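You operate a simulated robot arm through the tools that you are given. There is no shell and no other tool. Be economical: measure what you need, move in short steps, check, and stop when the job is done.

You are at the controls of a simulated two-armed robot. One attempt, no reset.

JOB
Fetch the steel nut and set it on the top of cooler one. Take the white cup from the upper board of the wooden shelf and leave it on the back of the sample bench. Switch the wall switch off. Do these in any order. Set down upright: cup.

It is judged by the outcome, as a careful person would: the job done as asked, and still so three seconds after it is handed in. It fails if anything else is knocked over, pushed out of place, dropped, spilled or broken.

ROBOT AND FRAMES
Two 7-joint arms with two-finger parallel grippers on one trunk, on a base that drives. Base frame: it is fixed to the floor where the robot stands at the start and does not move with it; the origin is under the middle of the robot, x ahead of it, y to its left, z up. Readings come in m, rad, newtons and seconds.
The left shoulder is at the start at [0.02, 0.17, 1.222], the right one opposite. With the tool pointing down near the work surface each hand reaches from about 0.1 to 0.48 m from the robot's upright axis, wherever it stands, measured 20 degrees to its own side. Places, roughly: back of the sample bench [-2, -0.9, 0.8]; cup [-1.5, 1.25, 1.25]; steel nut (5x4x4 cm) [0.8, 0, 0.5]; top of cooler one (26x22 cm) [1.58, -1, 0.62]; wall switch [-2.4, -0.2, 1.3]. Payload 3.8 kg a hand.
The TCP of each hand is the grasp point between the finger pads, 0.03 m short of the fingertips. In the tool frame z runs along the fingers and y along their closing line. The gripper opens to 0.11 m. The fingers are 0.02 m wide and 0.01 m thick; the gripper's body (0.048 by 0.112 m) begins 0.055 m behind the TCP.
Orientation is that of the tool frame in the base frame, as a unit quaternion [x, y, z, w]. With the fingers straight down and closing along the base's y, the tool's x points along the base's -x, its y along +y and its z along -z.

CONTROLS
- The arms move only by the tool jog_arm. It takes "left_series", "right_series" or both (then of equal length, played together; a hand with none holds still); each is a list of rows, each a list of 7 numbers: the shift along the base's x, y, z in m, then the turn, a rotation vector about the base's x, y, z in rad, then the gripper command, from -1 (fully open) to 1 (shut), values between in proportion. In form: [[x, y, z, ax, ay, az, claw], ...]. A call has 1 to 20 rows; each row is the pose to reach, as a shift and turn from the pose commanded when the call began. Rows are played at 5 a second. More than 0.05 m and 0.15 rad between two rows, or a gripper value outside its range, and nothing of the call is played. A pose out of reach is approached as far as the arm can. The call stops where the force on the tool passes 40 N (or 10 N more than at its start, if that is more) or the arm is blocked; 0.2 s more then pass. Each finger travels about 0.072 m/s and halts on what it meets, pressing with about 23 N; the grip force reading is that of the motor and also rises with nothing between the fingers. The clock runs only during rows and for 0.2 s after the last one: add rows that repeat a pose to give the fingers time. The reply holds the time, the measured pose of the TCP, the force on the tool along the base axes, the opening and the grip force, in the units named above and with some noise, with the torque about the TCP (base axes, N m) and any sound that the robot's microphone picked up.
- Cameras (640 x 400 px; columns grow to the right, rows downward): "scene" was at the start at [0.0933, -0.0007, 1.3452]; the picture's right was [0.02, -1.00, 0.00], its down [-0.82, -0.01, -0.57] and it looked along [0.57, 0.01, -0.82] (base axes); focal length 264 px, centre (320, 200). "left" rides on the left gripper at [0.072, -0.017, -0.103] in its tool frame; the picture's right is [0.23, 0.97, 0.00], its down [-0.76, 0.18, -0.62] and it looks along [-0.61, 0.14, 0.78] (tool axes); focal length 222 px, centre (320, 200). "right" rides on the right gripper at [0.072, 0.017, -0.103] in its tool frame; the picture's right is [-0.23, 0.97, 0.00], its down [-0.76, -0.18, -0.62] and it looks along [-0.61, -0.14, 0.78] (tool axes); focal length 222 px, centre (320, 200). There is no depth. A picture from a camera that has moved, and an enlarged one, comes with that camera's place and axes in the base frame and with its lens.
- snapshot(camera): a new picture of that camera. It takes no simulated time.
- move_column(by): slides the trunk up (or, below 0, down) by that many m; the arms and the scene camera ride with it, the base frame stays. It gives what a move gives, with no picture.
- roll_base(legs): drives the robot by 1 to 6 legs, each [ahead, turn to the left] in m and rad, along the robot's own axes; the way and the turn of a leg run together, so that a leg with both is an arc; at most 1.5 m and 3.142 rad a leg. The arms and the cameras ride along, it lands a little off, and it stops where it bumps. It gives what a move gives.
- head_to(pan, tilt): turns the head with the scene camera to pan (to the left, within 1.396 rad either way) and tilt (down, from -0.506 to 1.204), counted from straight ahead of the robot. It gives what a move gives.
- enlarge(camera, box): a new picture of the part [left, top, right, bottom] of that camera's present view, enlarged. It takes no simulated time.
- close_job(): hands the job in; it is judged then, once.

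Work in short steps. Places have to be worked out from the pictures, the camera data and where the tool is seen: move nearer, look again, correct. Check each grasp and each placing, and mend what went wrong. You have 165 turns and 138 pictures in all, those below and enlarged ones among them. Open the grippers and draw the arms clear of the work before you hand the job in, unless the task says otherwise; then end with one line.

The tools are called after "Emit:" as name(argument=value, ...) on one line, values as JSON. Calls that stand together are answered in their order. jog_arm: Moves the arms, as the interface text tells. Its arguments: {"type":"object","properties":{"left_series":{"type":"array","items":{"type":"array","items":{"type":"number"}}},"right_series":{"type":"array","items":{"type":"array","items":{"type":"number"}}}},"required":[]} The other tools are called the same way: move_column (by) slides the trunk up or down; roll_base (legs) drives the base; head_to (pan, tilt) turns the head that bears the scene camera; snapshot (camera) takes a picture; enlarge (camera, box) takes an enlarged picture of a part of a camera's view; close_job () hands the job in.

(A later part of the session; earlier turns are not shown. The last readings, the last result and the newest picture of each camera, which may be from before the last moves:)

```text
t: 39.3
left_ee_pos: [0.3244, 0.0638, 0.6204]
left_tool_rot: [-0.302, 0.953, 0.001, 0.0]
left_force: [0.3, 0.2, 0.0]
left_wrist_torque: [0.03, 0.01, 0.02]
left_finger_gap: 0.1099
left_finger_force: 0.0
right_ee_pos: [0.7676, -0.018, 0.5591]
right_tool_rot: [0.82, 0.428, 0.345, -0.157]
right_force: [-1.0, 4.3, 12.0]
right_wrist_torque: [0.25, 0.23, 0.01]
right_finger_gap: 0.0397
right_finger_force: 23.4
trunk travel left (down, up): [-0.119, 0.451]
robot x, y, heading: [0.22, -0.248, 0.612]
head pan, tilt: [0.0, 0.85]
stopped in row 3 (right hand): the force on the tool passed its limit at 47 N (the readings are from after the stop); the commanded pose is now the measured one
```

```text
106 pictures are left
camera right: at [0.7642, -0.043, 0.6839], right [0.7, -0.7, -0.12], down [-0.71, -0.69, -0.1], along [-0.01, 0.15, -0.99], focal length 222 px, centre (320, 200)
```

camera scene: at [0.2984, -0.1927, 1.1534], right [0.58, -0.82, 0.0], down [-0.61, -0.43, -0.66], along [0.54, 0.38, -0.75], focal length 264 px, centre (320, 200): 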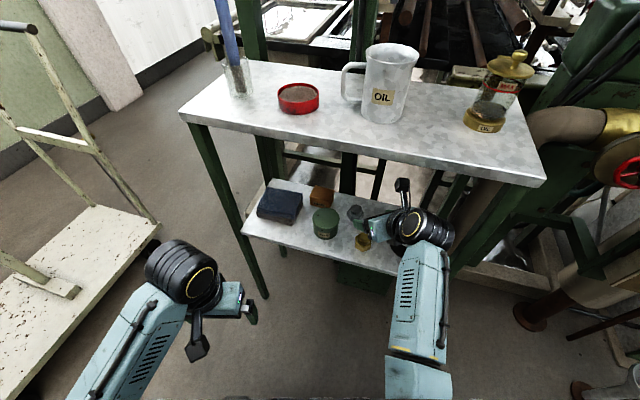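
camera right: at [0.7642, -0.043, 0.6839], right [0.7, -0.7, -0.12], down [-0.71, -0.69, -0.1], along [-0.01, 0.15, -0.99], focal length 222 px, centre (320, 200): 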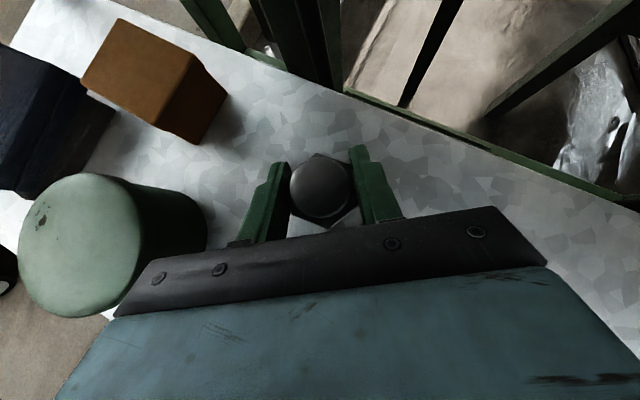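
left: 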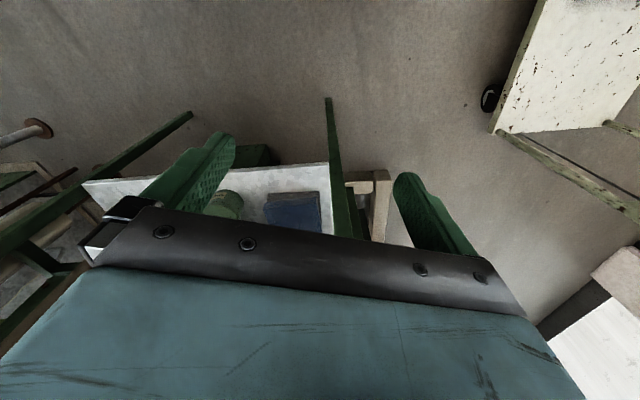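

The nut is gripped (gap 0.040, 23 N). I lift slowly.

Emit:
jog_arm(right_series=[[0, 0, 0.015, 0, 0, 0, 1], [0, 0, 0.03, 0, 0, 0, 1], [0, 0, 0.045, 0, 0, 0, 1]])

Emit:
snapshot(camera="right")

Emit:
snapshot(camera="scene")

```text
t: 40.1
left_ee_pos: [0.3255, 0.0632, 0.62]
left_tool_rot: [-0.301, 0.954, 0.0, 0.001]
left_force: [0.1, -0.2, -0.4]
left_wrist_torque: [0.02, 0.01, 0.01]
left_finger_gap: 0.1099
left_finger_force: 0.0
right_ee_pos: [0.7798, -0.0311, 0.6008]
right_tool_rot: [0.824, 0.426, 0.346, -0.143]
right_force: [0.6, 0.0, -2.1]
right_wrist_torque: [0.02, 0.01, 0.01]
right_finger_gap: 0.0394
right_finger_force: 23.3
trunk travel left (down, up): [-0.119, 0.451]
robot x, y, heading: [0.2141, -0.2474, 0.616]
head pan, tilt: [0.0, 0.85]
```

```text
105 pictures are left
camera right: at [0.7735, -0.0525, 0.7258], right [0.69, -0.72, -0.1], down [-0.72, -0.68, -0.09], along [0.0, 0.13, -0.99], focal length 222 px, centre (320, 200)
```

right: 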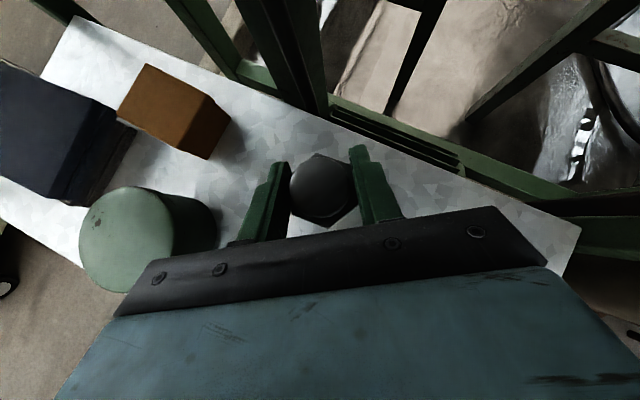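

```text
104 pictures are left
camera scene: at [0.297, -0.1934, 1.1534], right [0.58, -0.82, 0.0], down [-0.61, -0.43, -0.66], along [0.54, 0.38, -0.75], focal length 264 px, centre (320, 200)
```

scene: 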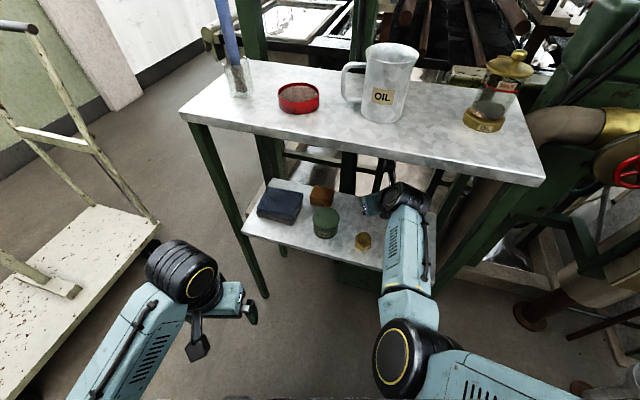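

The nut is lifted and the rest looks undisturbed. I rise 3 cm more and retreat along the approach heading, keeping the camera below the upper board.

Emit:
jog_arm(right_series=[[0, 0, 0.02, 0, 0, 0, 1], [0, 0, 0.035, 0, 0, 0, 1], [-0.02, -0.028, 0.035, 0, 0, 0, 1], [-0.04, -0.056, 0.04, 0, 0, 0, 1], [-0.06, -0.084, 0.045, 0, 0, 0, 1], [-0.08, -0.112, 0.05, 0, 0, 0, 1], [-0.1, -0.14, 0.055, 0, 0, 0, 1], [-0.12, -0.165, 0.06, 0, 0, 0, 1], [-0.14, -0.19, 0.06, 0, 0, 0, 1]])

Emit:
snapshot(camera="scene")

```text
t: 42.1
left_ee_pos: [0.3265, 0.0629, 0.6198]
left_tool_rot: [-0.301, 0.954, 0.001, 0.0]
left_force: [0.2, 0.1, 0.4]
left_wrist_torque: [0.0, 0.01, 0.03]
left_finger_gap: 0.1102
left_finger_force: 0.1
right_ee_pos: [0.6268, -0.2077, 0.6642]
right_tool_rot: [0.82, 0.43, 0.346, -0.152]
right_force: [0.2, -0.6, -1.6]
right_wrist_torque: [-0.03, 0.0, 0.0]
right_finger_gap: 0.0394
right_finger_force: 22.9
trunk travel left (down, up): [-0.119, 0.451]
robot x, y, heading: [0.2162, -0.2479, 0.615]
head pan, tilt: [0.0, 0.85]
```

```text
103 pictures are left
camera scene: at [0.2971, -0.1935, 1.1534], right [0.58, -0.82, 0.0], down [-0.61, -0.43, -0.66], along [0.54, 0.38, -0.75], focal length 264 px, centre (320, 200)
```

scene: 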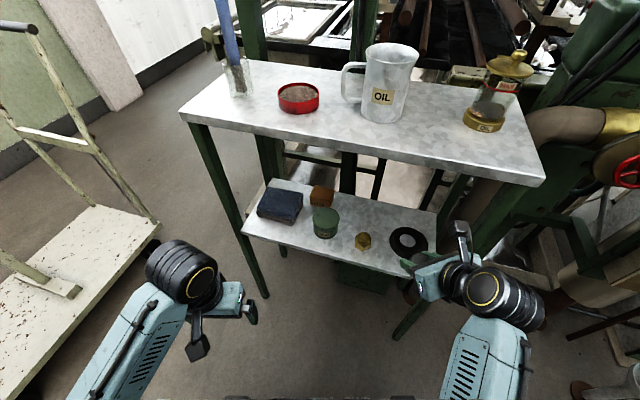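

Out of the shelf with the nut. I back the base away, raise the trunk, and look toward the cooler and the floor obstacles.

Emit:
roll_base(legs=[[-0.3, 0]])

Emit:
move_column(by=0.2)

Emit:
head_to(pan=-1.25, tilt=0.45)

Emit:
snapshot(camera="scene")

Emit:
snapshot(camera="right")

```text
t: 44.2
left_ee_pos: [0.0717, -0.1148, 0.6205]
left_tool_rot: [-0.302, 0.953, 0.0, 0.001]
left_force: [0.4, -0.5, 0.4]
left_wrist_torque: [0.0, 0.04, 0.0]
left_finger_gap: 0.1101
left_finger_force: 0.0
right_ee_pos: [0.3726, -0.3856, 0.663]
right_tool_rot: [0.82, 0.432, 0.343, -0.154]
right_force: [-0.1, 1.0, -0.9]
right_wrist_torque: [-0.02, 0.0, 0.03]
right_finger_gap: 0.0397
right_finger_force: 23.0
trunk travel left (down, up): [-0.119, 0.451]
robot x, y, heading: [-0.0343, -0.426, 0.615]
head pan, tilt: [0.0, 0.85]
```

```text
t: 46.4
left_ee_pos: [0.0722, -0.116, 0.8197]
left_tool_rot: [-0.302, 0.953, 0.0, 0.0]
left_force: [0.1, -0.3, -0.4]
left_wrist_torque: [0.02, 0.0, -0.01]
left_finger_gap: 0.1102
left_finger_force: 0.1
right_ee_pos: [0.373, -0.3866, 0.8622]
right_tool_rot: [0.82, 0.433, 0.343, -0.153]
right_force: [-0.5, -0.1, -2.3]
right_wrist_torque: [0.02, -0.04, 0.02]
right_finger_gap: 0.0395
right_finger_force: 22.8
trunk travel left (down, up): [-0.319, 0.251]
robot x, y, heading: [-0.0364, -0.4268, 0.617]
head pan, tilt: [0.0, 0.85]
```

```text
t: 47.8
left_ee_pos: [0.0723, -0.1163, 0.8208]
left_tool_rot: [-0.303, 0.953, 0.0, 0.0]
left_force: [0.1, -0.4, 0.9]
left_wrist_torque: [0.03, -0.01, -0.01]
left_finger_gap: 0.1101
left_finger_force: 0.0
right_ee_pos: [0.3739, -0.3863, 0.8633]
right_tool_rot: [0.82, 0.432, 0.343, -0.154]
right_force: [0.2, 0.6, -1.3]
right_wrist_torque: [0.01, -0.01, -0.04]
right_finger_gap: 0.0395
right_finger_force: 23.3
trunk travel left (down, up): [-0.319, 0.251]
robot x, y, heading: [-0.0373, -0.4258, 0.616]
head pan, tilt: [-1.25, 0.45]
```

```text
102 pictures are left
camera scene: at [0.0549, -0.4711, 1.3878], right [-0.59, -0.81, 0.0], down [-0.35, 0.26, -0.9], along [0.73, -0.53, -0.44], focal length 264 px, centre (320, 200)
```

scene: 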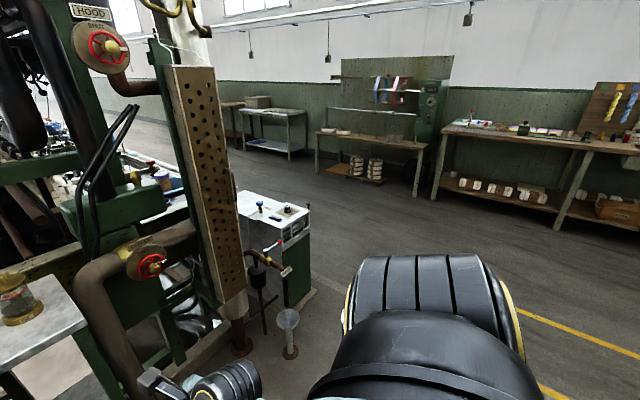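

```text
101 pictures are left
camera right: at [0.3699, -0.4097, 0.9874], right [0.7, -0.7, -0.11], down [-0.71, -0.7, -0.09], along [-0.02, 0.14, -0.99], focal length 222 px, centre (320, 200)
```

right: 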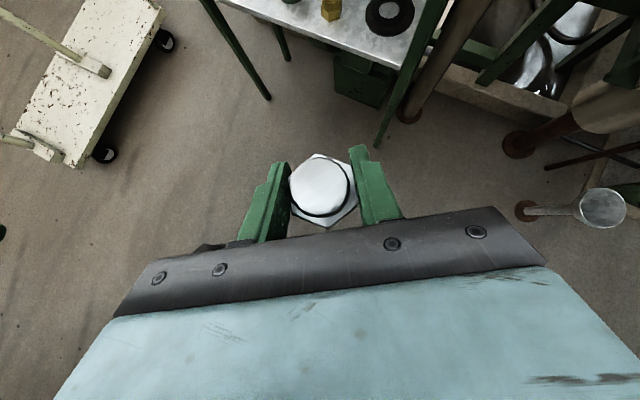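

The nut is well held. I enlarge the cooler to see what's on its top.

Emit:
enlarge(camera="scene", box=[210, 170, 350, 370])

```text
2.00 times, centred on (280, 270) of scene
camera zoom: at [0.0549, -0.4711, 1.3878], right [-0.59, -0.81, 0.0], down [-0.35, 0.26, -0.9], along [0.73, -0.53, -0.44], focal length 529 px, centre (400, 60)
```

zoom: 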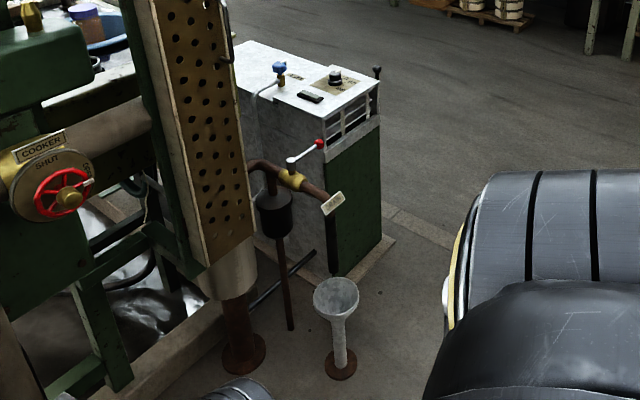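

The cooler's box front is near x≈1.2 and its clear top near (1.58, −1.0). The floor drain funnel at (0.9, −0.88) must be avoided, so I drive around south of it and look.

Emit:
roll_base(legs=[[0, -1.57], [1.5, 0], [0, 1.6]])

Emit:
head_to(pan=0, tilt=0.45)

Emit:
snapshot(camera="scene")

```text
t: 63.0
left_ee_pos: [0.9214, -1.2956, 0.8209]
left_tool_rot: [-0.363, 0.932, 0.0, -0.001]
left_force: [-1.3, -0.3, -0.1]
left_wrist_torque: [-0.01, -0.04, 0.01]
left_finger_gap: 0.11
left_finger_force: 0.0
right_ee_pos: [1.2554, -1.5267, 0.8618]
right_tool_rot: [0.79, 0.485, 0.332, -0.175]
right_force: [-0.5, 0.2, -0.7]
right_wrist_torque: [0.03, -0.02, 0.02]
right_finger_gap: 0.0394
right_finger_force: 23.0
trunk travel left (down, up): [-0.319, 0.251]
robot x, y, heading: [0.8527, -1.6191, 0.747]
head pan, tilt: [-1.25, 0.45]
```

```text
t: 64.4
left_ee_pos: [0.9229, -1.2953, 0.82]
left_tool_rot: [-0.364, 0.931, 0.0, 0.0]
left_force: [0.0, 0.8, -0.7]
left_wrist_torque: [-0.01, -0.02, 0.0]
left_finger_gap: 0.11
left_finger_force: 0.0
right_ee_pos: [1.2554, -1.5241, 0.862]
right_tool_rot: [0.79, 0.485, 0.332, -0.174]
right_force: [0.6, 0.0, -1.9]
right_wrist_torque: [0.0, -0.02, -0.01]
right_finger_gap: 0.0396
right_finger_force: 23.1
trunk travel left (down, up): [-0.319, 0.251]
robot x, y, heading: [0.8543, -1.6165, 0.748]
head pan, tilt: [0.0, 0.45]
```

```text
99 pictures are left
camera scene: at [0.9373, -1.5438, 1.3879], right [0.68, -0.73, 0.0], down [-0.32, -0.3, -0.9], along [0.66, 0.61, -0.44], focal length 264 px, centre (320, 200)
```

scene: 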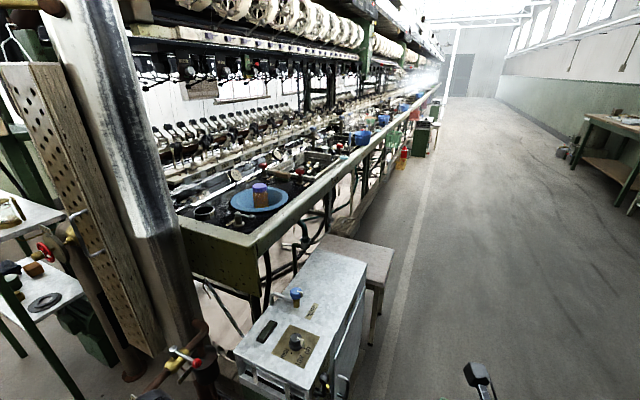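

The cooler is seen from its end; its clear surface lies beyond the valve around pixel (332, 272). I enlarge it.

Emit:
enlarge(camera="scene", box=[220, 230, 420, 400])

```text
2.35 times, centred on (320, 315) of scene
camera zoom: at [0.9373, -1.5438, 1.3879], right [0.68, -0.73, 0.0], down [-0.32, -0.3, -0.9], along [0.66, 0.61, -0.44], focal length 622 px, centre (320, -71)
```

zoom: 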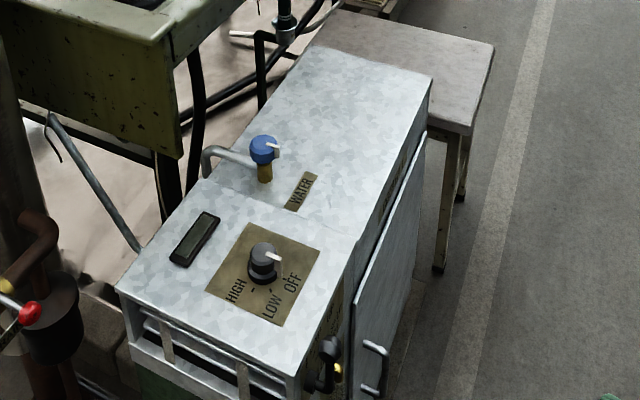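

The clear part of cooler one's top centres at (1.585, −1.02), box yawed ~0.33. I drive to its south side so the right hand faces it.

Emit:
roll_base(legs=[[0, -0.72], [0.54, 0], [0, 1.52]])

Emit:
head_to(pan=-0.2, tilt=0.85)

Emit:
snapshot(camera="scene")

Emit:
snapshot(camera="right")

```text
t: 73.1
left_ee_pos: [1.1978, -1.3356, 0.8224]
left_tool_rot: [-0.692, 0.722, 0.0, 0.001]
left_force: [-0.4, 0.8, -0.4]
left_wrist_torque: [-0.03, -0.03, 0.01]
left_finger_gap: 0.1102
left_finger_force: 0.0
right_ee_pos: [1.5953, -1.2642, 0.8612]
right_tool_rot: [0.546, 0.749, 0.241, -0.287]
right_force: [-0.3, -0.6, -1.2]
right_wrist_torque: [0.0, 0.0, 0.0]
right_finger_gap: 0.0394
right_finger_force: 23.1
trunk travel left (down, up): [-0.319, 0.251]
robot x, y, heading: [1.3828, -1.6143, 1.53]
head pan, tilt: [0.0, 0.45]
```

```text
t: 74.0
left_ee_pos: [1.1975, -1.3368, 0.8214]
left_tool_rot: [-0.691, 0.722, 0.0, 0.001]
left_force: [-0.2, -0.6, -0.8]
left_wrist_torque: [0.04, -0.01, -0.01]
left_finger_gap: 0.1099
left_finger_force: 0.1
right_ee_pos: [1.5954, -1.2643, 0.8629]
right_tool_rot: [0.545, 0.75, 0.239, -0.288]
right_force: [-0.3, -0.2, -1.3]
right_wrist_torque: [-0.05, 0.03, -0.01]
right_finger_gap: 0.0396
right_finger_force: 22.9
trunk travel left (down, up): [-0.319, 0.251]
robot x, y, heading: [1.3767, -1.6115, 1.525]
head pan, tilt: [-0.201, 0.85]
```

```text
97 pictures are left
camera scene: at [1.3965, -1.5186, 1.3535], right [0.97, -0.24, 0.0], down [-0.18, -0.73, -0.66], along [0.16, 0.64, -0.75], focal length 264 px, centre (320, 200)
```

scene: 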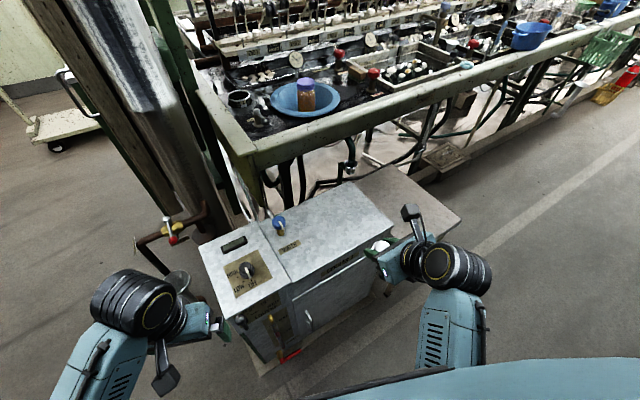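

```text
96 pictures are left
camera right: at [1.6104, -1.2804, 0.9873], right [0.99, 0.13, -0.11], down [0.12, -0.99, -0.09], along [-0.12, 0.07, -0.99], focal length 222 px, centre (320, 200)
```

right: 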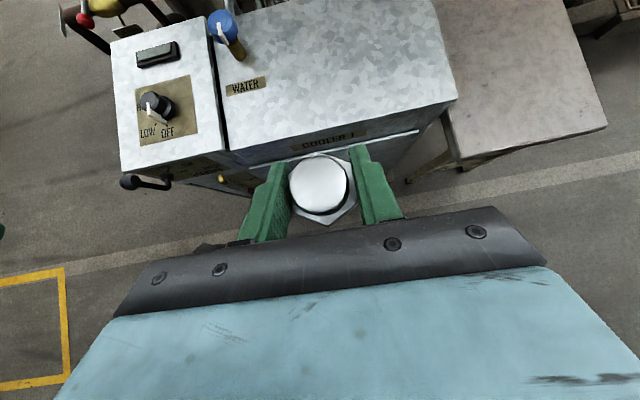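

The label reads "COOLER 1", and both views agree its top is at z≈0.62 with clear centre (1.59, −1.01). I move the nut over (1.60, −1.03) and down to a few cm above.

Emit:
jog_arm(right_series=[[0, 0.04, 0, 0, 0, 0, 1], [0, 0.08, 0, 0, 0, 0, 1], [0, 0.12, -0.02, 0, 0, 0, 1], [0, 0.16, -0.05, 0, 0, 0, 1], [0, 0.2, -0.08, 0, 0, 0, 1], [0, 0.235, -0.11, 0, 0, 0, 1], [0, 0.235, -0.145, 0, 0, 0, 1], [0, 0.235, -0.18, 0, 0, 0, 1]])

Emit:
snapshot(camera="right")

Emit:
snapshot(camera="scene")

```text
t: 75.8
left_ee_pos: [1.1979, -1.3359, 0.8205]
left_tool_rot: [-0.692, 0.722, 0.0, 0.0]
left_force: [0.2, 0.1, 0.3]
left_wrist_torque: [-0.03, 0.01, 0.03]
left_finger_gap: 0.1098
left_finger_force: 0.1
right_ee_pos: [1.5972, -1.0274, 0.6826]
right_tool_rot: [0.545, 0.75, 0.24, -0.288]
right_force: [-0.1, 0.1, -2.0]
right_wrist_torque: [0.01, 0.02, -0.01]
right_finger_gap: 0.0397
right_finger_force: 23.1
trunk travel left (down, up): [-0.319, 0.251]
robot x, y, heading: [1.3755, -1.6111, 1.532]
head pan, tilt: [-0.201, 0.85]
```

```text
95 pictures are left
camera right: at [1.6112, -1.0431, 0.807], right [0.99, 0.13, -0.11], down [0.12, -0.99, -0.09], along [-0.12, 0.08, -0.99], focal length 222 px, centre (320, 200)
```

right: 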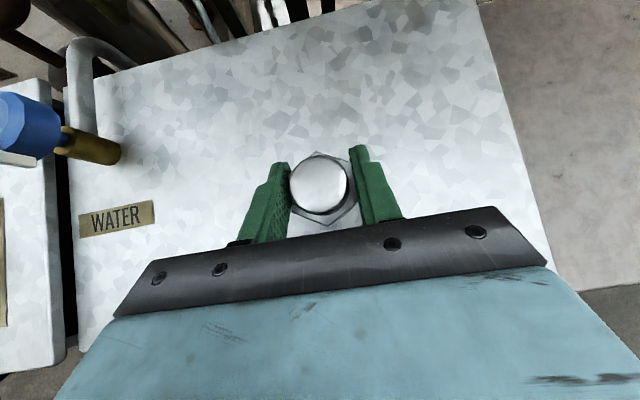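

```text
94 pictures are left
camera scene: at [1.3971, -1.5181, 1.3533], right [0.97, -0.24, 0.0], down [-0.18, -0.73, -0.66], along [0.16, 0.64, -0.75], focal length 264 px, centre (320, 200)
```

scene: 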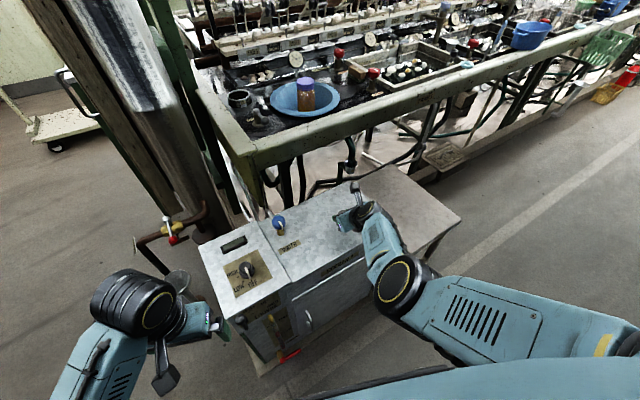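

Well placed above the middle. I descend in small steps until contact.

Emit:
jog_arm(right_series=[[0, 0, -0.008, 0, 0, 0, 1], [0, 0, -0.016, 0, 0, 0, 1], [0, 0, -0.022, 0, 0, 0, 1], [0, 0, -0.026, 0, 0, 0, 1], [0, 0, -0.029, 0, 0, 0, 1]])

```text
t: 77.0
left_ee_pos: [1.1958, -1.3377, 0.822]
left_tool_rot: [-0.691, 0.723, 0.001, 0.002]
left_force: [0.5, 0.0, 0.2]
left_wrist_torque: [0.01, -0.04, 0.0]
left_finger_gap: 0.1098
left_finger_force: 0.0
right_ee_pos: [1.5956, -1.0273, 0.6587]
right_tool_rot: [0.545, 0.748, 0.244, -0.29]
right_force: [-0.5, -3.8, 32.8]
right_wrist_torque: [-0.09, 0.75, 0.33]
right_finger_gap: 0.0396
right_finger_force: 22.8
trunk travel left (down, up): [-0.319, 0.251]
robot x, y, heading: [1.3756, -1.6124, 1.527]
head pan, tilt: [-0.201, 0.85]
```

Contact at z≈0.659. I ease the load and open gently.

Emit:
jog_arm(right_series=[[0, 0, 0.003, 0, 0, 0, 0.6], [0, 0, 0.003, 0, 0, 0, 0.2], [0, 0, 0.003, 0, 0, 0, -0.1], [0, 0, 0.003, 0, 0, 0, -0.4], [0, 0, 0.003, 0, 0, 0, -0.6]])

Emit:
snapshot(camera="right")

```text
t: 78.2
left_ee_pos: [1.1982, -1.3388, 0.8228]
left_tool_rot: [-0.691, 0.722, 0.002, 0.002]
left_force: [0.4, -0.7, 0.2]
left_wrist_torque: [-0.01, 0.0, -0.01]
left_finger_gap: 0.11
left_finger_force: 0.0
right_ee_pos: [1.5999, -1.0278, 0.66]
right_tool_rot: [0.545, 0.749, 0.244, -0.288]
right_force: [17.8, -4.1, 25.0]
right_wrist_torque: [-0.11, 0.54, 0.2]
right_finger_gap: 0.0793
right_finger_force: 0.2
trunk travel left (down, up): [-0.319, 0.251]
robot x, y, heading: [1.3762, -1.6148, 1.526]
head pan, tilt: [-0.201, 0.85]
```

```text
93 pictures are left
camera right: at [1.6138, -1.0459, 0.7844], right [0.99, 0.12, -0.11], down [0.11, -0.99, -0.09], along [-0.12, 0.08, -0.99], focal length 222 px, centre (320, 200)
```

right: 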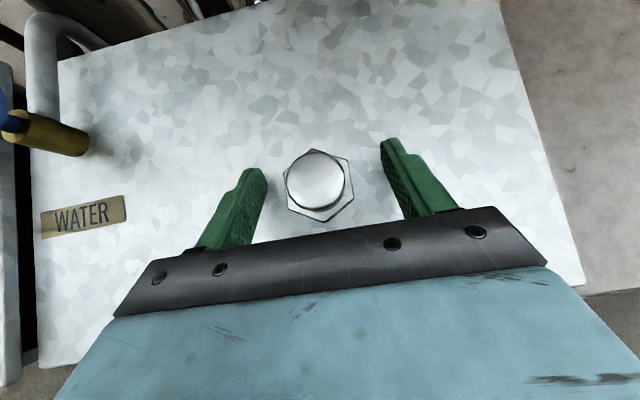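

The nut stands flat and is released. I lift straight up and back clear.

Emit:
jog_arm(right_series=[[0, 0, 0.02, 0, 0, 0, -0.6], [0, 0, 0.05, 0, 0, 0, -0.6], [0, -0.02, 0.09, 0, 0, 0, -0.6], [0, -0.06, 0.12, 0, 0, 0, -0.6], [0, -0.1, 0.15, 0, 0, 0, -0.6], [0, -0.14, 0.18, 0, 0, 0, -0.6], [0, -0.18, 0.2, 0, 0, 0, -0.6], [0, -0.22, 0.2, 0, 0, 0, -0.6]])

Emit:
snapshot(camera="scene")

```text
t: 80.0
left_ee_pos: [1.1968, -1.3371, 0.8214]
left_tool_rot: [-0.691, 0.723, 0.0, 0.0]
left_force: [-0.3, -1.1, 0.7]
left_wrist_torque: [0.01, 0.01, -0.01]
left_finger_gap: 0.1097
left_finger_force: 0.1
right_ee_pos: [1.6018, -1.2511, 0.8584]
right_tool_rot: [0.541, 0.753, 0.245, -0.284]
right_force: [0.6, 0.5, -0.2]
right_wrist_torque: [0.03, -0.01, -0.01]
right_finger_gap: 0.0879
right_finger_force: 0.1
trunk travel left (down, up): [-0.319, 0.251]
robot x, y, heading: [1.3789, -1.6146, 1.527]
head pan, tilt: [-0.201, 0.85]
```

```text
92 pictures are left
camera scene: at [1.3962, -1.5195, 1.3535], right [0.97, -0.24, 0.0], down [-0.18, -0.73, -0.66], along [0.16, 0.64, -0.75], focal length 264 px, centre (320, 200)
```

scene: 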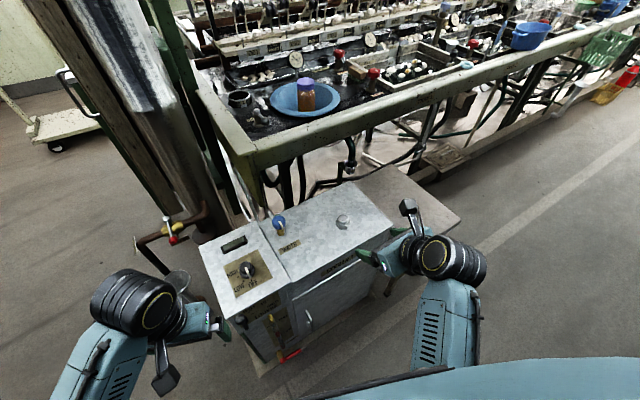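

The nut is safely on cooler one. Next, the cup: I back off, turn and drive west, then look toward the wooden shelf.

Emit:
roll_base(legs=[[-0.2, 0], [0, 1.3], [1.5, 0]])

Emit:
head_to(pan=0, tilt=0.25)

Emit:
snapshot(camera="scene")

Emit:
head_to(pan=-0.9, tilt=0.25)

Emit:
snapshot(camera="scene")

```text
t: 91.8
left_ee_pos: [-0.366, -1.4707, 0.8201]
left_tool_rot: [0.989, -0.15, 0.0, 0.0]
left_force: [1.0, -0.7, 0.6]
left_wrist_torque: [0.01, -0.06, 0.02]
left_finger_gap: 0.1099
left_finger_force: 0.0
right_ee_pos: [-0.3458, -1.0571, 0.8566]
right_tool_rot: [-0.031, 0.927, 0.021, -0.373]
right_force: [-0.4, -0.1, -0.3]
right_wrist_torque: [0.01, -0.05, 0.01]
right_finger_gap: 0.0882
right_finger_force: 0.0
trunk travel left (down, up): [-0.319, 0.251]
robot x, y, heading: [-0.0509, -1.3701, 2.846]
head pan, tilt: [-0.201, 0.85]
```

```text
t: 92.8
left_ee_pos: [-0.3651, -1.4722, 0.8208]
left_tool_rot: [0.989, -0.15, -0.001, 0.0]
left_force: [0.1, -0.9, 0.5]
left_wrist_torque: [-0.01, 0.04, 0.01]
left_finger_gap: 0.11
left_finger_force: 0.0
right_ee_pos: [-0.3445, -1.0567, 0.8566]
right_tool_rot: [-0.031, 0.928, 0.021, -0.372]
right_force: [0.4, -0.5, -0.4]
right_wrist_torque: [0.05, 0.0, 0.02]
right_finger_gap: 0.0879
right_finger_force: 0.0
trunk travel left (down, up): [-0.319, 0.251]
robot x, y, heading: [-0.0552, -1.3656, 2.84]
head pan, tilt: [0.0, 0.25]
```

```text
91 pictures are left
camera scene: at [-0.1611, -1.3362, 1.4064], right [0.3, 0.96, 0.0], down [0.24, -0.07, -0.97], along [-0.93, 0.29, -0.25], focal length 264 px, centre (320, 200)
```

scene: 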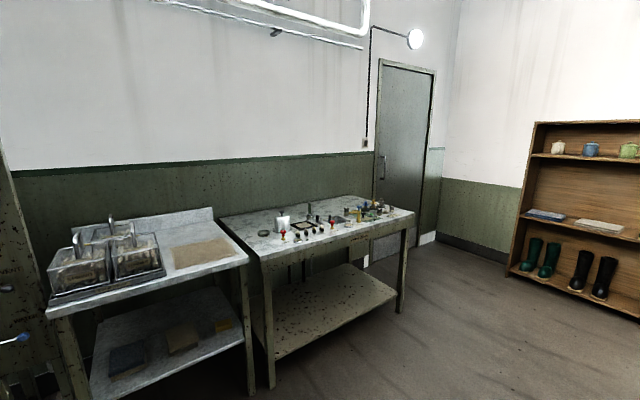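

```text
t: 94.0
left_ee_pos: [-0.3649, -1.4713, 0.8193]
left_tool_rot: [0.989, -0.151, 0.0, -0.001]
left_force: [-0.3, 1.4, 0.0]
left_wrist_torque: [-0.01, 0.02, -0.02]
left_finger_gap: 0.1099
left_finger_force: 0.1
right_ee_pos: [-0.3451, -1.0566, 0.8561]
right_tool_rot: [-0.03, 0.927, 0.021, -0.372]
right_force: [-0.6, 0.1, -0.2]
right_wrist_torque: [0.0, 0.01, 0.0]
right_finger_gap: 0.0878
right_finger_force: 0.1
trunk travel left (down, up): [-0.319, 0.251]
robot x, y, heading: [-0.0534, -1.3693, 2.842]
head pan, tilt: [-0.901, 0.25]
```

```text
90 pictures are left
camera scene: at [-0.1057, -1.2768, 1.4065], right [0.93, 0.36, 0.0], down [0.09, -0.23, -0.97], along [-0.35, 0.9, -0.25], focal length 264 px, centre (320, 200)
```

scene: 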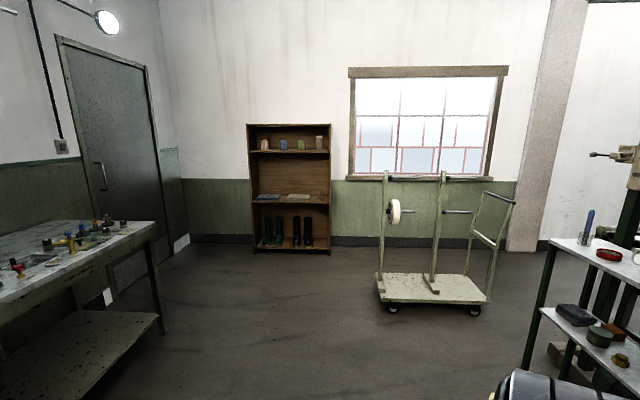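

I see the wooden shelf with the white cup at left of its upper board, the switch by the door, and the sample bench with bottles. I enlarge the shelf and bench.

Emit:
enlarge(camera="scene", box=[235, 115, 345, 185])

Emit:
enlarge(camera="scene", box=[40, 130, 80, 155])

```text
5.71 times, centred on (290, 150) of scene
camera zoom: at [-0.1057, -1.2768, 1.4065], right [0.93, 0.36, 0.0], down [0.09, -0.23, -0.97], along [-0.35, 0.9, -0.25], focal length 1511 px, centre (491, 486)
```

zoom: 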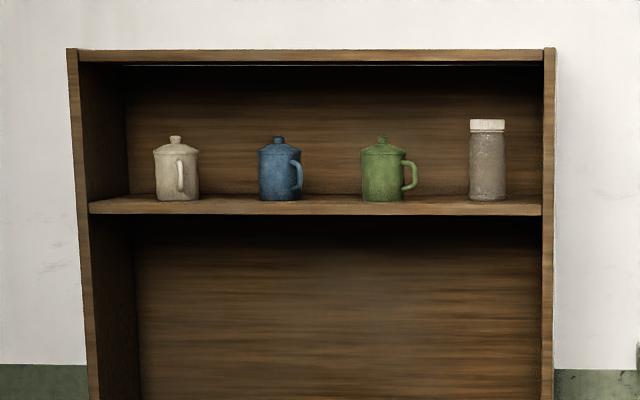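

```text
16.00 times, centred on (60, 142) of scene
camera zoom: at [-0.1057, -1.2768, 1.4065], right [0.93, 0.36, 0.0], down [0.09, -0.23, -0.97], along [-0.35, 0.9, -0.25], focal length 4232 px, centre (4480, 1120)
```

zoom: 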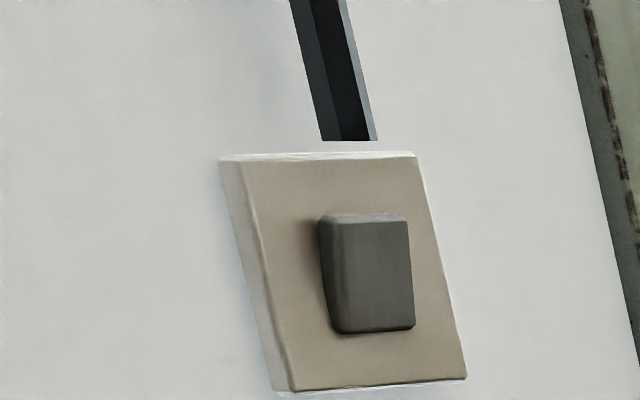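

The cup has a lid and a front-facing handle; the room is yawed ~0.33 rad so the shelf faces heading ≈1.9. I drive toward the shelf, stopping about 1 m short to look.

Emit:
roll_base(legs=[[0, -0.657], [1.5, 0], [0.5, 0], [0, -0.285]])

Emit:
head_to(pan=0, tilt=0.2)

Emit:
snapshot(camera="scene")

```text
t: 106.8
left_ee_pos: [-1.4937, 0.4539, 0.8208]
left_tool_rot: [0.817, -0.577, 0.0, 0.0]
left_force: [0.2, 0.7, -0.2]
left_wrist_torque: [0.03, 0.0, -0.03]
left_finger_gap: 0.1099
left_finger_force: 0.1
right_ee_pos: [-1.1497, 0.6868, 0.8561]
right_tool_rot: [0.388, 0.843, 0.185, -0.323]
right_force: [-0.2, 0.3, -0.3]
right_wrist_torque: [0.0, -0.01, -0.04]
right_finger_gap: 0.0878
right_finger_force: 0.1
trunk travel left (down, up): [-0.319, 0.251]
robot x, y, heading: [-1.2236, 0.2646, 1.913]
head pan, tilt: [-0.901, 0.25]
```

```text
t: 108.0
left_ee_pos: [-1.4938, 0.4534, 0.8199]
left_tool_rot: [0.816, -0.578, 0.0, 0.0]
left_force: [-0.1, -0.2, -0.8]
left_wrist_torque: [0.0, -0.01, 0.03]
left_finger_gap: 0.1097
left_finger_force: 0.0
right_ee_pos: [-1.1491, 0.6857, 0.8564]
right_tool_rot: [0.387, 0.843, 0.184, -0.324]
right_force: [0.0, -0.3, -0.7]
right_wrist_torque: [0.0, -0.01, -0.02]
right_finger_gap: 0.0882
right_finger_force: 0.1
trunk travel left (down, up): [-0.319, 0.251]
robot x, y, heading: [-1.2236, 0.2635, 1.911]
head pan, tilt: [0.0, 0.201]
```

```text
87 pictures are left
camera scene: at [-1.2611, 0.3707, 1.4111], right [0.94, 0.33, 0.0], down [0.07, -0.19, -0.98], along [-0.33, 0.92, -0.2], focal length 264 px, centre (320, 200)
```

scene: 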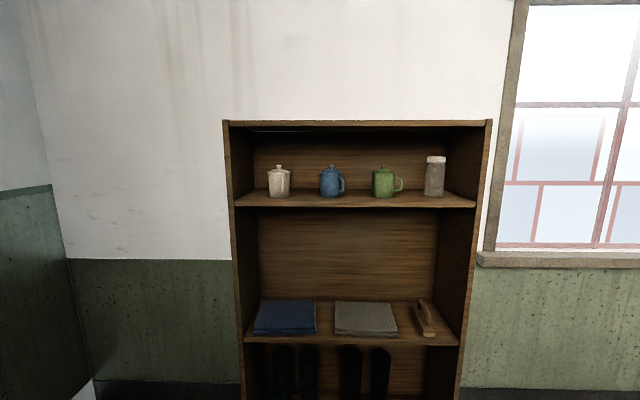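

Triangulating gives the cup near (−1.68, 1.16, 1.29). I enlarge it to see the handle direction.

Emit:
enlarge(camera="scene", box=[220, 115, 380, 215])

```text
4.00 times, centred on (300, 165) of scene
camera zoom: at [-1.2611, 0.3707, 1.4111], right [0.94, 0.33, 0.0], down [0.07, -0.19, -0.98], along [-0.33, 0.92, -0.2], focal length 1058 px, centre (400, 340)
```

zoom: 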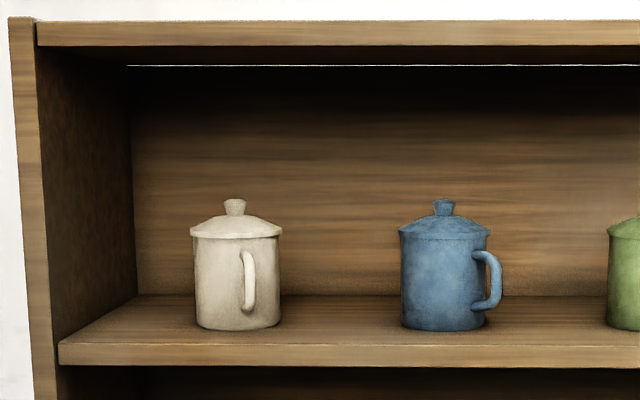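

The handle points toward approach heading ≈2.3, so I'll grasp along that heading with the handle between the fingers. I raise the right hand and turn it to 15° below horizontal at that heading.

Emit:
jog_arm(right_series=[[-0.007, 0.003, 0.04, 0.038, 0.04, 0.006, -1], [-0.014, 0.007, 0.08, 0.076, 0.08, 0.012, -1], [-0.021, 0.01, 0.12, 0.113, 0.12, 0.018, -1], [-0.028, 0.013, 0.16, 0.151, 0.16, 0.023, -1], [-0.035, 0.017, 0.2, 0.189, 0.2, 0.029, -1], [-0.042, 0.02, 0.24, 0.227, 0.24, 0.035, -1], [-0.049, 0.023, 0.28, 0.265, 0.28, 0.041, -1], [-0.056, 0.027, 0.32, 0.302, 0.32, 0.047, -1], [-0.063, 0.03, 0.36, 0.34, 0.36, 0.053, -1], [-0.07, 0.033, 0.4, 0.378, 0.4, 0.058, -1], [-0.077, 0.037, 0.444, 0.378, 0.4, 0.058, -1], [-0.077, 0.037, 0.444, 0.378, 0.4, 0.058, -1]])

Emit:
roll_base(legs=[[0, 0.55], [0.34, 0], [0, -0.51]])

Emit:
snapshot(camera="scene")

Emit:
snapshot(camera="right")

```text
t: 110.5
left_ee_pos: [-1.493, 0.4537, 0.8209]
left_tool_rot: [0.817, -0.577, 0.0, 0.0]
left_force: [0.1, 0.4, 0.5]
left_wrist_torque: [-0.01, -0.01, -0.03]
left_finger_gap: 0.1103
left_finger_force: 0.0
right_ee_pos: [-1.2364, 0.7306, 1.294]
right_tool_rot: [0.325, 0.723, 0.249, -0.556]
right_force: [-0.8, -0.6, 0.4]
right_wrist_torque: [0.01, 0.01, 0.0]
right_finger_gap: 0.11
right_finger_force: 0.1
right hand out of reach, approached as far as the arm can: row 4, 5, 6, 7, 8, 9, 11, 12
trunk travel left (down, up): [-0.319, 0.251]
robot x, y, heading: [-1.2258, 0.264, 1.913]
head pan, tilt: [0.0, 0.201]
```

```text
t: 115.8
left_ee_pos: [-1.762, 0.6467, 0.8199]
left_tool_rot: [0.83, -0.558, 0.001, 0.0]
left_force: [-0.1, -0.3, 0.0]
left_wrist_torque: [-0.04, 0.02, 0.02]
left_finger_gap: 0.1101
left_finger_force: 0.0
right_ee_pos: [-1.5175, 0.9341, 1.2928]
right_tool_rot: [0.309, 0.73, 0.238, -0.562]
right_force: [-0.3, 0.1, 0.8]
right_wrist_torque: [0.02, -0.04, 0.0]
right_finger_gap: 0.11
right_finger_force: 0.0
trunk travel left (down, up): [-0.319, 0.251]
robot x, y, heading: [-1.4826, 0.4728, 1.963]
head pan, tilt: [0.0, 0.201]
```

```text
85 pictures are left
camera scene: at [-1.5263, 0.5734, 1.4111], right [0.93, 0.38, 0.0], down [0.08, -0.18, -0.98], along [-0.37, 0.91, -0.2], focal length 264 px, centre (320, 200)
```

scene: 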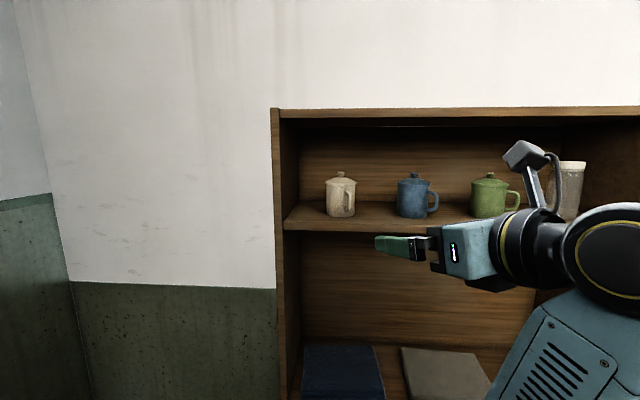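

```text
84 pictures are left
camera right: at [-1.4507, 0.8871, 1.3882], right [0.74, 0.64, -0.22], down [0.43, -0.7, -0.58], along [-0.52, 0.33, -0.79], focal length 222 px, centre (320, 200)
```

right: 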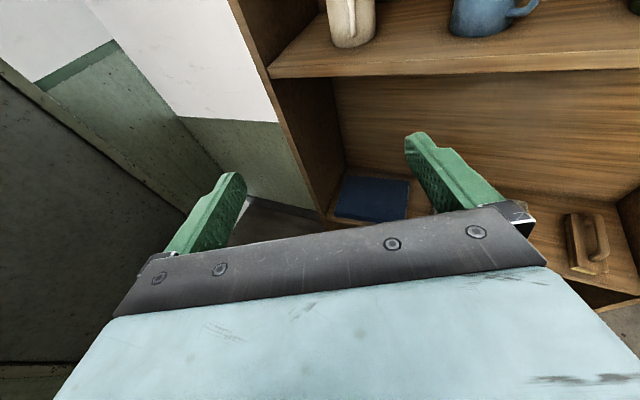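

Better triangulation: cup at (−1.752, 1.278), base z≈1.215. I enlarge to refine the handle angle.

Emit:
enlarge(camera="scene", box=[300, 150, 400, 240])

```text
4.44 times, centred on (350, 195) of scene
camera zoom: at [-1.5263, 0.5734, 1.4111], right [0.93, 0.38, 0.0], down [0.08, -0.18, -0.98], along [-0.37, 0.91, -0.2], focal length 1175 px, centre (187, 222)
```

zoom: 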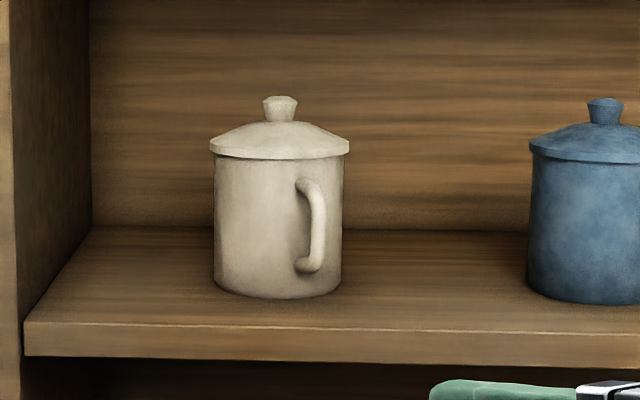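

Handle angle gives approach heading ≈2.25; body diameter ≈0.082, wall z 1.217–1.30. I drive 0.2 m forward to be within reach and check.

Emit:
roll_base(legs=[[0.2, 0]])

Emit:
jog_arm(right_series=[[0, 0, 0, 0, 0, -0.05, -1], [0, 0, 0, 0, 0, -0.1, -1], [0, 0, 0, 0, 0, -0.1, -1]])

Emit:
snapshot(camera="right")

Emit:
snapshot(camera="scene")

```text
t: 117.4
left_ee_pos: [-1.841, 0.8338, 0.8207]
left_tool_rot: [0.83, -0.557, 0.0, 0.0]
left_force: [0.0, 0.0, -0.5]
left_wrist_torque: [-0.04, -0.01, -0.02]
left_finger_gap: 0.1099
left_finger_force: 0.1
right_ee_pos: [-1.5983, 1.1224, 1.2923]
right_tool_rot: [0.307, 0.731, 0.236, -0.562]
right_force: [0.1, -0.2, -0.3]
right_wrist_torque: [0.0, 0.0, 0.05]
right_finger_gap: 0.1102
right_finger_force: 0.1
trunk travel left (down, up): [-0.319, 0.251]
robot x, y, heading: [-1.5622, 0.6583, 1.963]
head pan, tilt: [0.0, 0.201]
```

```text
t: 118.2
left_ee_pos: [-1.8392, 0.834, 0.8218]
left_tool_rot: [0.831, -0.557, -0.001, 0.0]
left_force: [0.0, 0.5, -0.8]
left_wrist_torque: [0.01, -0.02, -0.03]
left_finger_gap: 0.1101
left_finger_force: 0.0
right_ee_pos: [-1.5987, 1.1219, 1.292]
right_tool_rot: [0.344, 0.714, 0.265, -0.55]
right_force: [-0.3, 1.4, -0.3]
right_wrist_torque: [0.0, -0.02, -0.02]
right_finger_gap: 0.1102
right_finger_force: 0.0
trunk travel left (down, up): [-0.319, 0.251]
robot x, y, heading: [-1.5573, 0.6569, 1.959]
head pan, tilt: [0.0, 0.201]
```

```text
82 pictures are left
camera right: at [-1.5348, 1.0691, 1.388], right [0.8, 0.56, -0.22], down [0.36, -0.73, -0.58], along [-0.49, 0.38, -0.79], focal length 222 px, centre (320, 200)
```

right: 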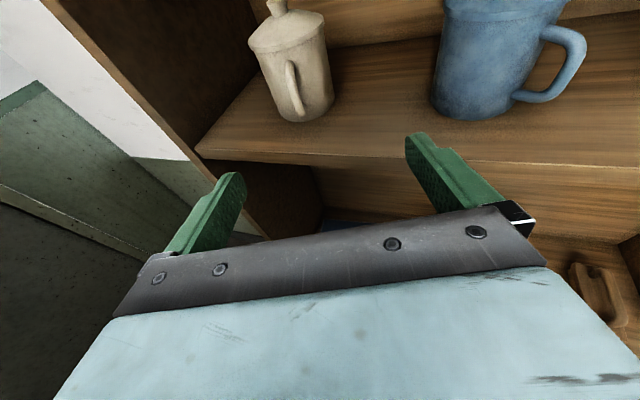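

```text
81 pictures are left
camera scene: at [-1.6041, 0.7616, 1.4111], right [0.92, 0.38, 0.0], down [0.08, -0.18, -0.98], along [-0.37, 0.91, -0.2], focal length 264 px, centre (320, 200)
```

scene: 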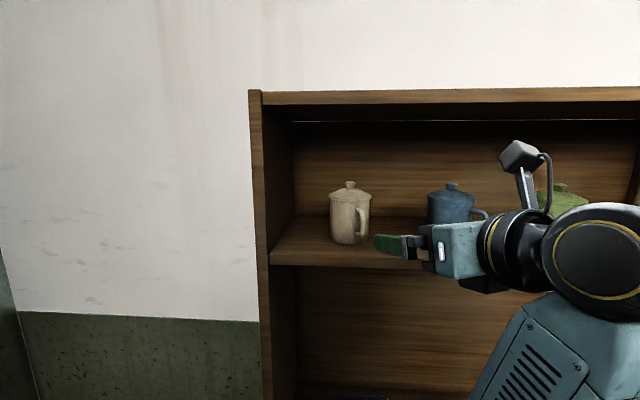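

Both views agree: cup at (−1.751, 1.273). I align the hand on the handle line and advance to 10 cm short, then check.

Emit:
jog_arm(right_series=[[-0.02, -0.015, -0.01, 0, 0, 0, -1], [-0.04, 0.01, -0.02, 0, 0, 0, -1], [-0.06, 0.035, -0.022, 0, 0, 0, -1], [-0.077, 0.057, -0.022, 0, 0, 0, -1], [-0.077, 0.057, -0.022, 0, 0, 0, -1]])

Emit:
snapshot(camera="right")

```text
t: 119.4
left_ee_pos: [-1.8398, 0.8331, 0.8204]
left_tool_rot: [0.83, -0.557, 0.0, -0.001]
left_force: [0.0, -1.1, 0.2]
left_wrist_torque: [0.0, -0.01, -0.02]
left_finger_gap: 0.11
left_finger_force: 0.2
right_ee_pos: [-1.664, 1.1885, 1.2642]
right_tool_rot: [0.348, 0.716, 0.282, -0.536]
right_force: [0.5, 0.3, 0.3]
right_wrist_torque: [0.02, -0.03, 0.02]
right_finger_gap: 0.1102
right_finger_force: 0.1
trunk travel left (down, up): [-0.319, 0.251]
robot x, y, heading: [-1.5604, 0.6609, 1.961]
head pan, tilt: [0.0, 0.201]
```

```text
80 pictures are left
camera right: at [-1.6064, 1.1313, 1.3621], right [0.82, 0.54, -0.19], down [0.35, -0.74, -0.57], along [-0.45, 0.4, -0.8], focal length 222 px, centre (320, 200)
```

right: 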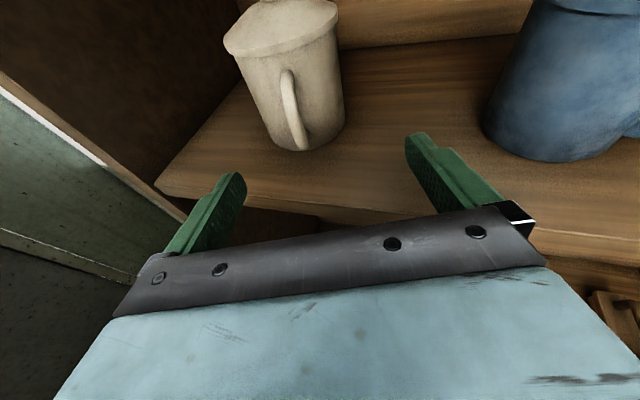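

The hand lags by ~1 cm again; the cup remains at (−1.748, 1.271). I shift left 2 cm and forward 4 cm, checking the measured pose.

Emit:
jog_arm(right_series=[[-0.01, -0.008, 0.003, 0, 0, 0, -1], [-0.02, -0.012, 0.005, 0, 0, 0, -1], [-0.032, 0.003, 0.006, 0, 0, 0, -1], [-0.044, 0.02, 0.006, 0, 0, 0, -1], [-0.044, 0.02, 0.006, 0, 0, 0, -1]])

Emit:
snapshot(camera="right")

```text
t: 120.6
left_ee_pos: [-1.8403, 0.8336, 0.8206]
left_tool_rot: [0.83, -0.557, 0.0, 0.001]
left_force: [-0.3, -0.2, 0.1]
left_wrist_torque: [0.0, -0.02, 0.0]
left_finger_gap: 0.1099
left_finger_force: 0.0
right_ee_pos: [-1.7099, 1.2061, 1.2715]
right_tool_rot: [0.346, 0.714, 0.276, -0.542]
right_force: [-0.3, -0.5, -0.1]
right_wrist_torque: [-0.04, -0.02, 0.01]
right_finger_gap: 0.1103
right_finger_force: 0.1
trunk travel left (down, up): [-0.319, 0.251]
robot x, y, heading: [-1.5601, 0.6579, 1.962]
head pan, tilt: [0.0, 0.201]
```

```text
79 pictures are left
camera right: at [-1.6508, 1.1508, 1.3693], right [0.81, 0.55, -0.2], down [0.35, -0.74, -0.57], along [-0.46, 0.4, -0.79], focal length 222 px, centre (320, 200)
```

right: 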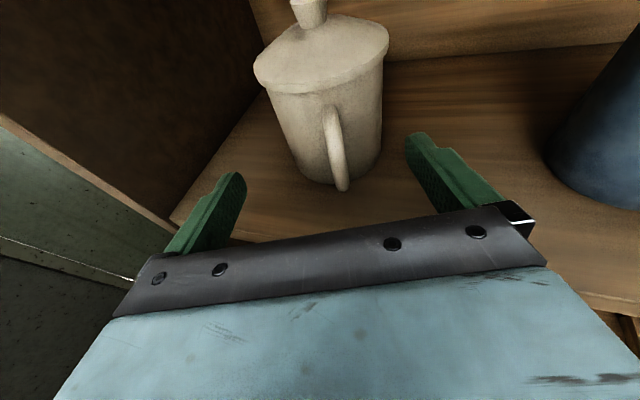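

Now slightly overcorrected: the cup is 1.2 cm right of the hand line and 8 cm ahead. I shift right, then advance 6 cm.

Emit:
jog_arm(right_series=[[0.01, 0.008, 0, 0, 0, 0, -1], [0.01, 0.008, 0, 0, 0, 0, -1], [0.001, 0.02, 0, 0, 0, 0, -1], [-0.008, 0.032, 0, 0, 0, 0, -1], [-0.008, 0.032, 0, 0, 0, 0, -1]])

Emit:
snapshot(camera="right")

```text
t: 121.8
left_ee_pos: [-1.8393, 0.8333, 0.8208]
left_tool_rot: [0.831, -0.557, 0.0, 0.0]
left_force: [-0.7, 0.2, -0.6]
left_wrist_torque: [0.01, 0.0, 0.0]
left_finger_gap: 0.1097
left_finger_force: 0.0
right_ee_pos: [-1.7197, 1.236, 1.277]
right_tool_rot: [0.346, 0.713, 0.271, -0.545]
right_force: [0.3, -0.5, 1.0]
right_wrist_torque: [0.01, 0.01, 0.01]
right_finger_gap: 0.1101
right_finger_force: 0.0
trunk travel left (down, up): [-0.319, 0.251]
robot x, y, heading: [-1.5585, 0.6552, 1.965]
head pan, tilt: [0.0, 0.201]
```

```text
78 pictures are left
camera right: at [-1.6578, 1.1808, 1.3723], right [0.81, 0.55, -0.21], down [0.35, -0.74, -0.58], along [-0.47, 0.39, -0.79], focal length 222 px, centre (320, 200)
```

right: 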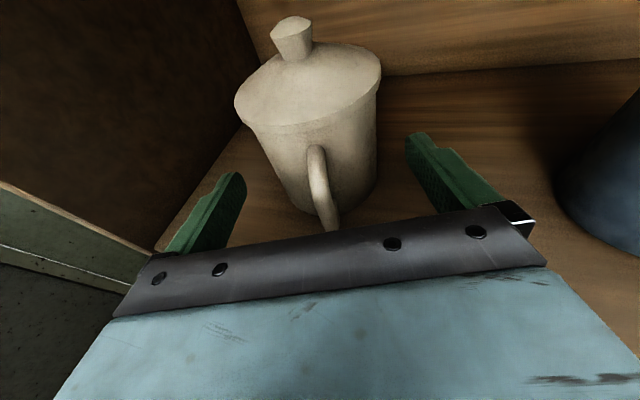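

Laterally centred with the handle between the fingers. I advance 3.2 cm more and lower slightly.

Emit:
jog_arm(right_series=[[-0.006, 0.008, -0.004, 0, 0, 0, -1], [-0.013, 0.017, -0.008, 0, 0, 0, -1], [-0.02, 0.025, -0.008, 0, 0, 0, -1], [-0.02, 0.025, -0.008, 0, 0, 0, -1]])

Emit:
snapshot(camera="right")

Emit:
enlarge(camera="scene", box=[280, 150, 480, 290])

```text
t: 122.8
left_ee_pos: [-1.8394, 0.8335, 0.8209]
left_tool_rot: [0.831, -0.557, 0.0, 0.0]
left_force: [-0.8, 0.5, -0.2]
left_wrist_torque: [0.01, 0.0, 0.01]
left_finger_gap: 0.11
left_finger_force: 0.1
right_ee_pos: [-1.7419, 1.2588, 1.2684]
right_tool_rot: [0.345, 0.714, 0.268, -0.548]
right_force: [1.0, -0.2, -0.1]
right_wrist_torque: [-0.02, 0.01, -0.03]
right_finger_gap: 0.11
right_finger_force: 0.1
trunk travel left (down, up): [-0.319, 0.251]
robot x, y, heading: [-1.5614, 0.6578, 1.964]
head pan, tilt: [0.0, 0.201]
```

```text
77 pictures are left
camera right: at [-1.6803, 1.2044, 1.3646], right [0.8, 0.56, -0.22], down [0.36, -0.73, -0.58], along [-0.48, 0.39, -0.79], focal length 222 px, centre (320, 200)
```

right: 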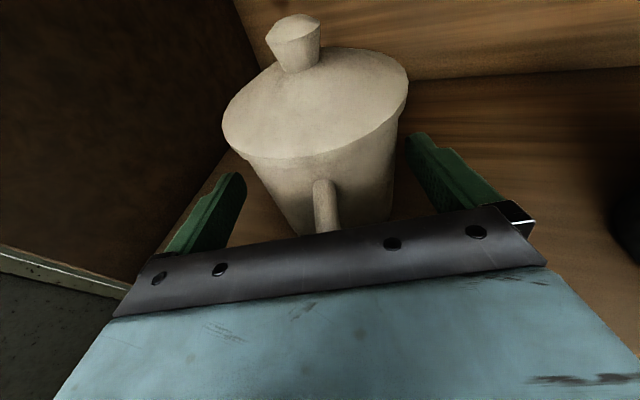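

```text
2.86 times, centred on (380, 220) of scene
camera zoom: at [-1.6041, 0.7614, 1.4111], right [0.92, 0.38, 0.0], down [0.08, -0.18, -0.98], along [-0.37, 0.91, -0.2], focal length 756 px, centre (149, 143)
```

zoom: 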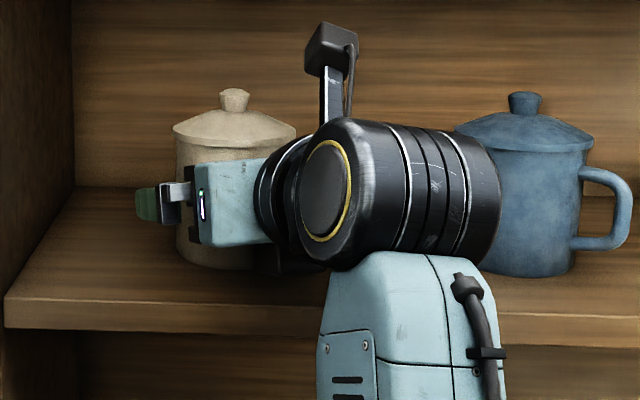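

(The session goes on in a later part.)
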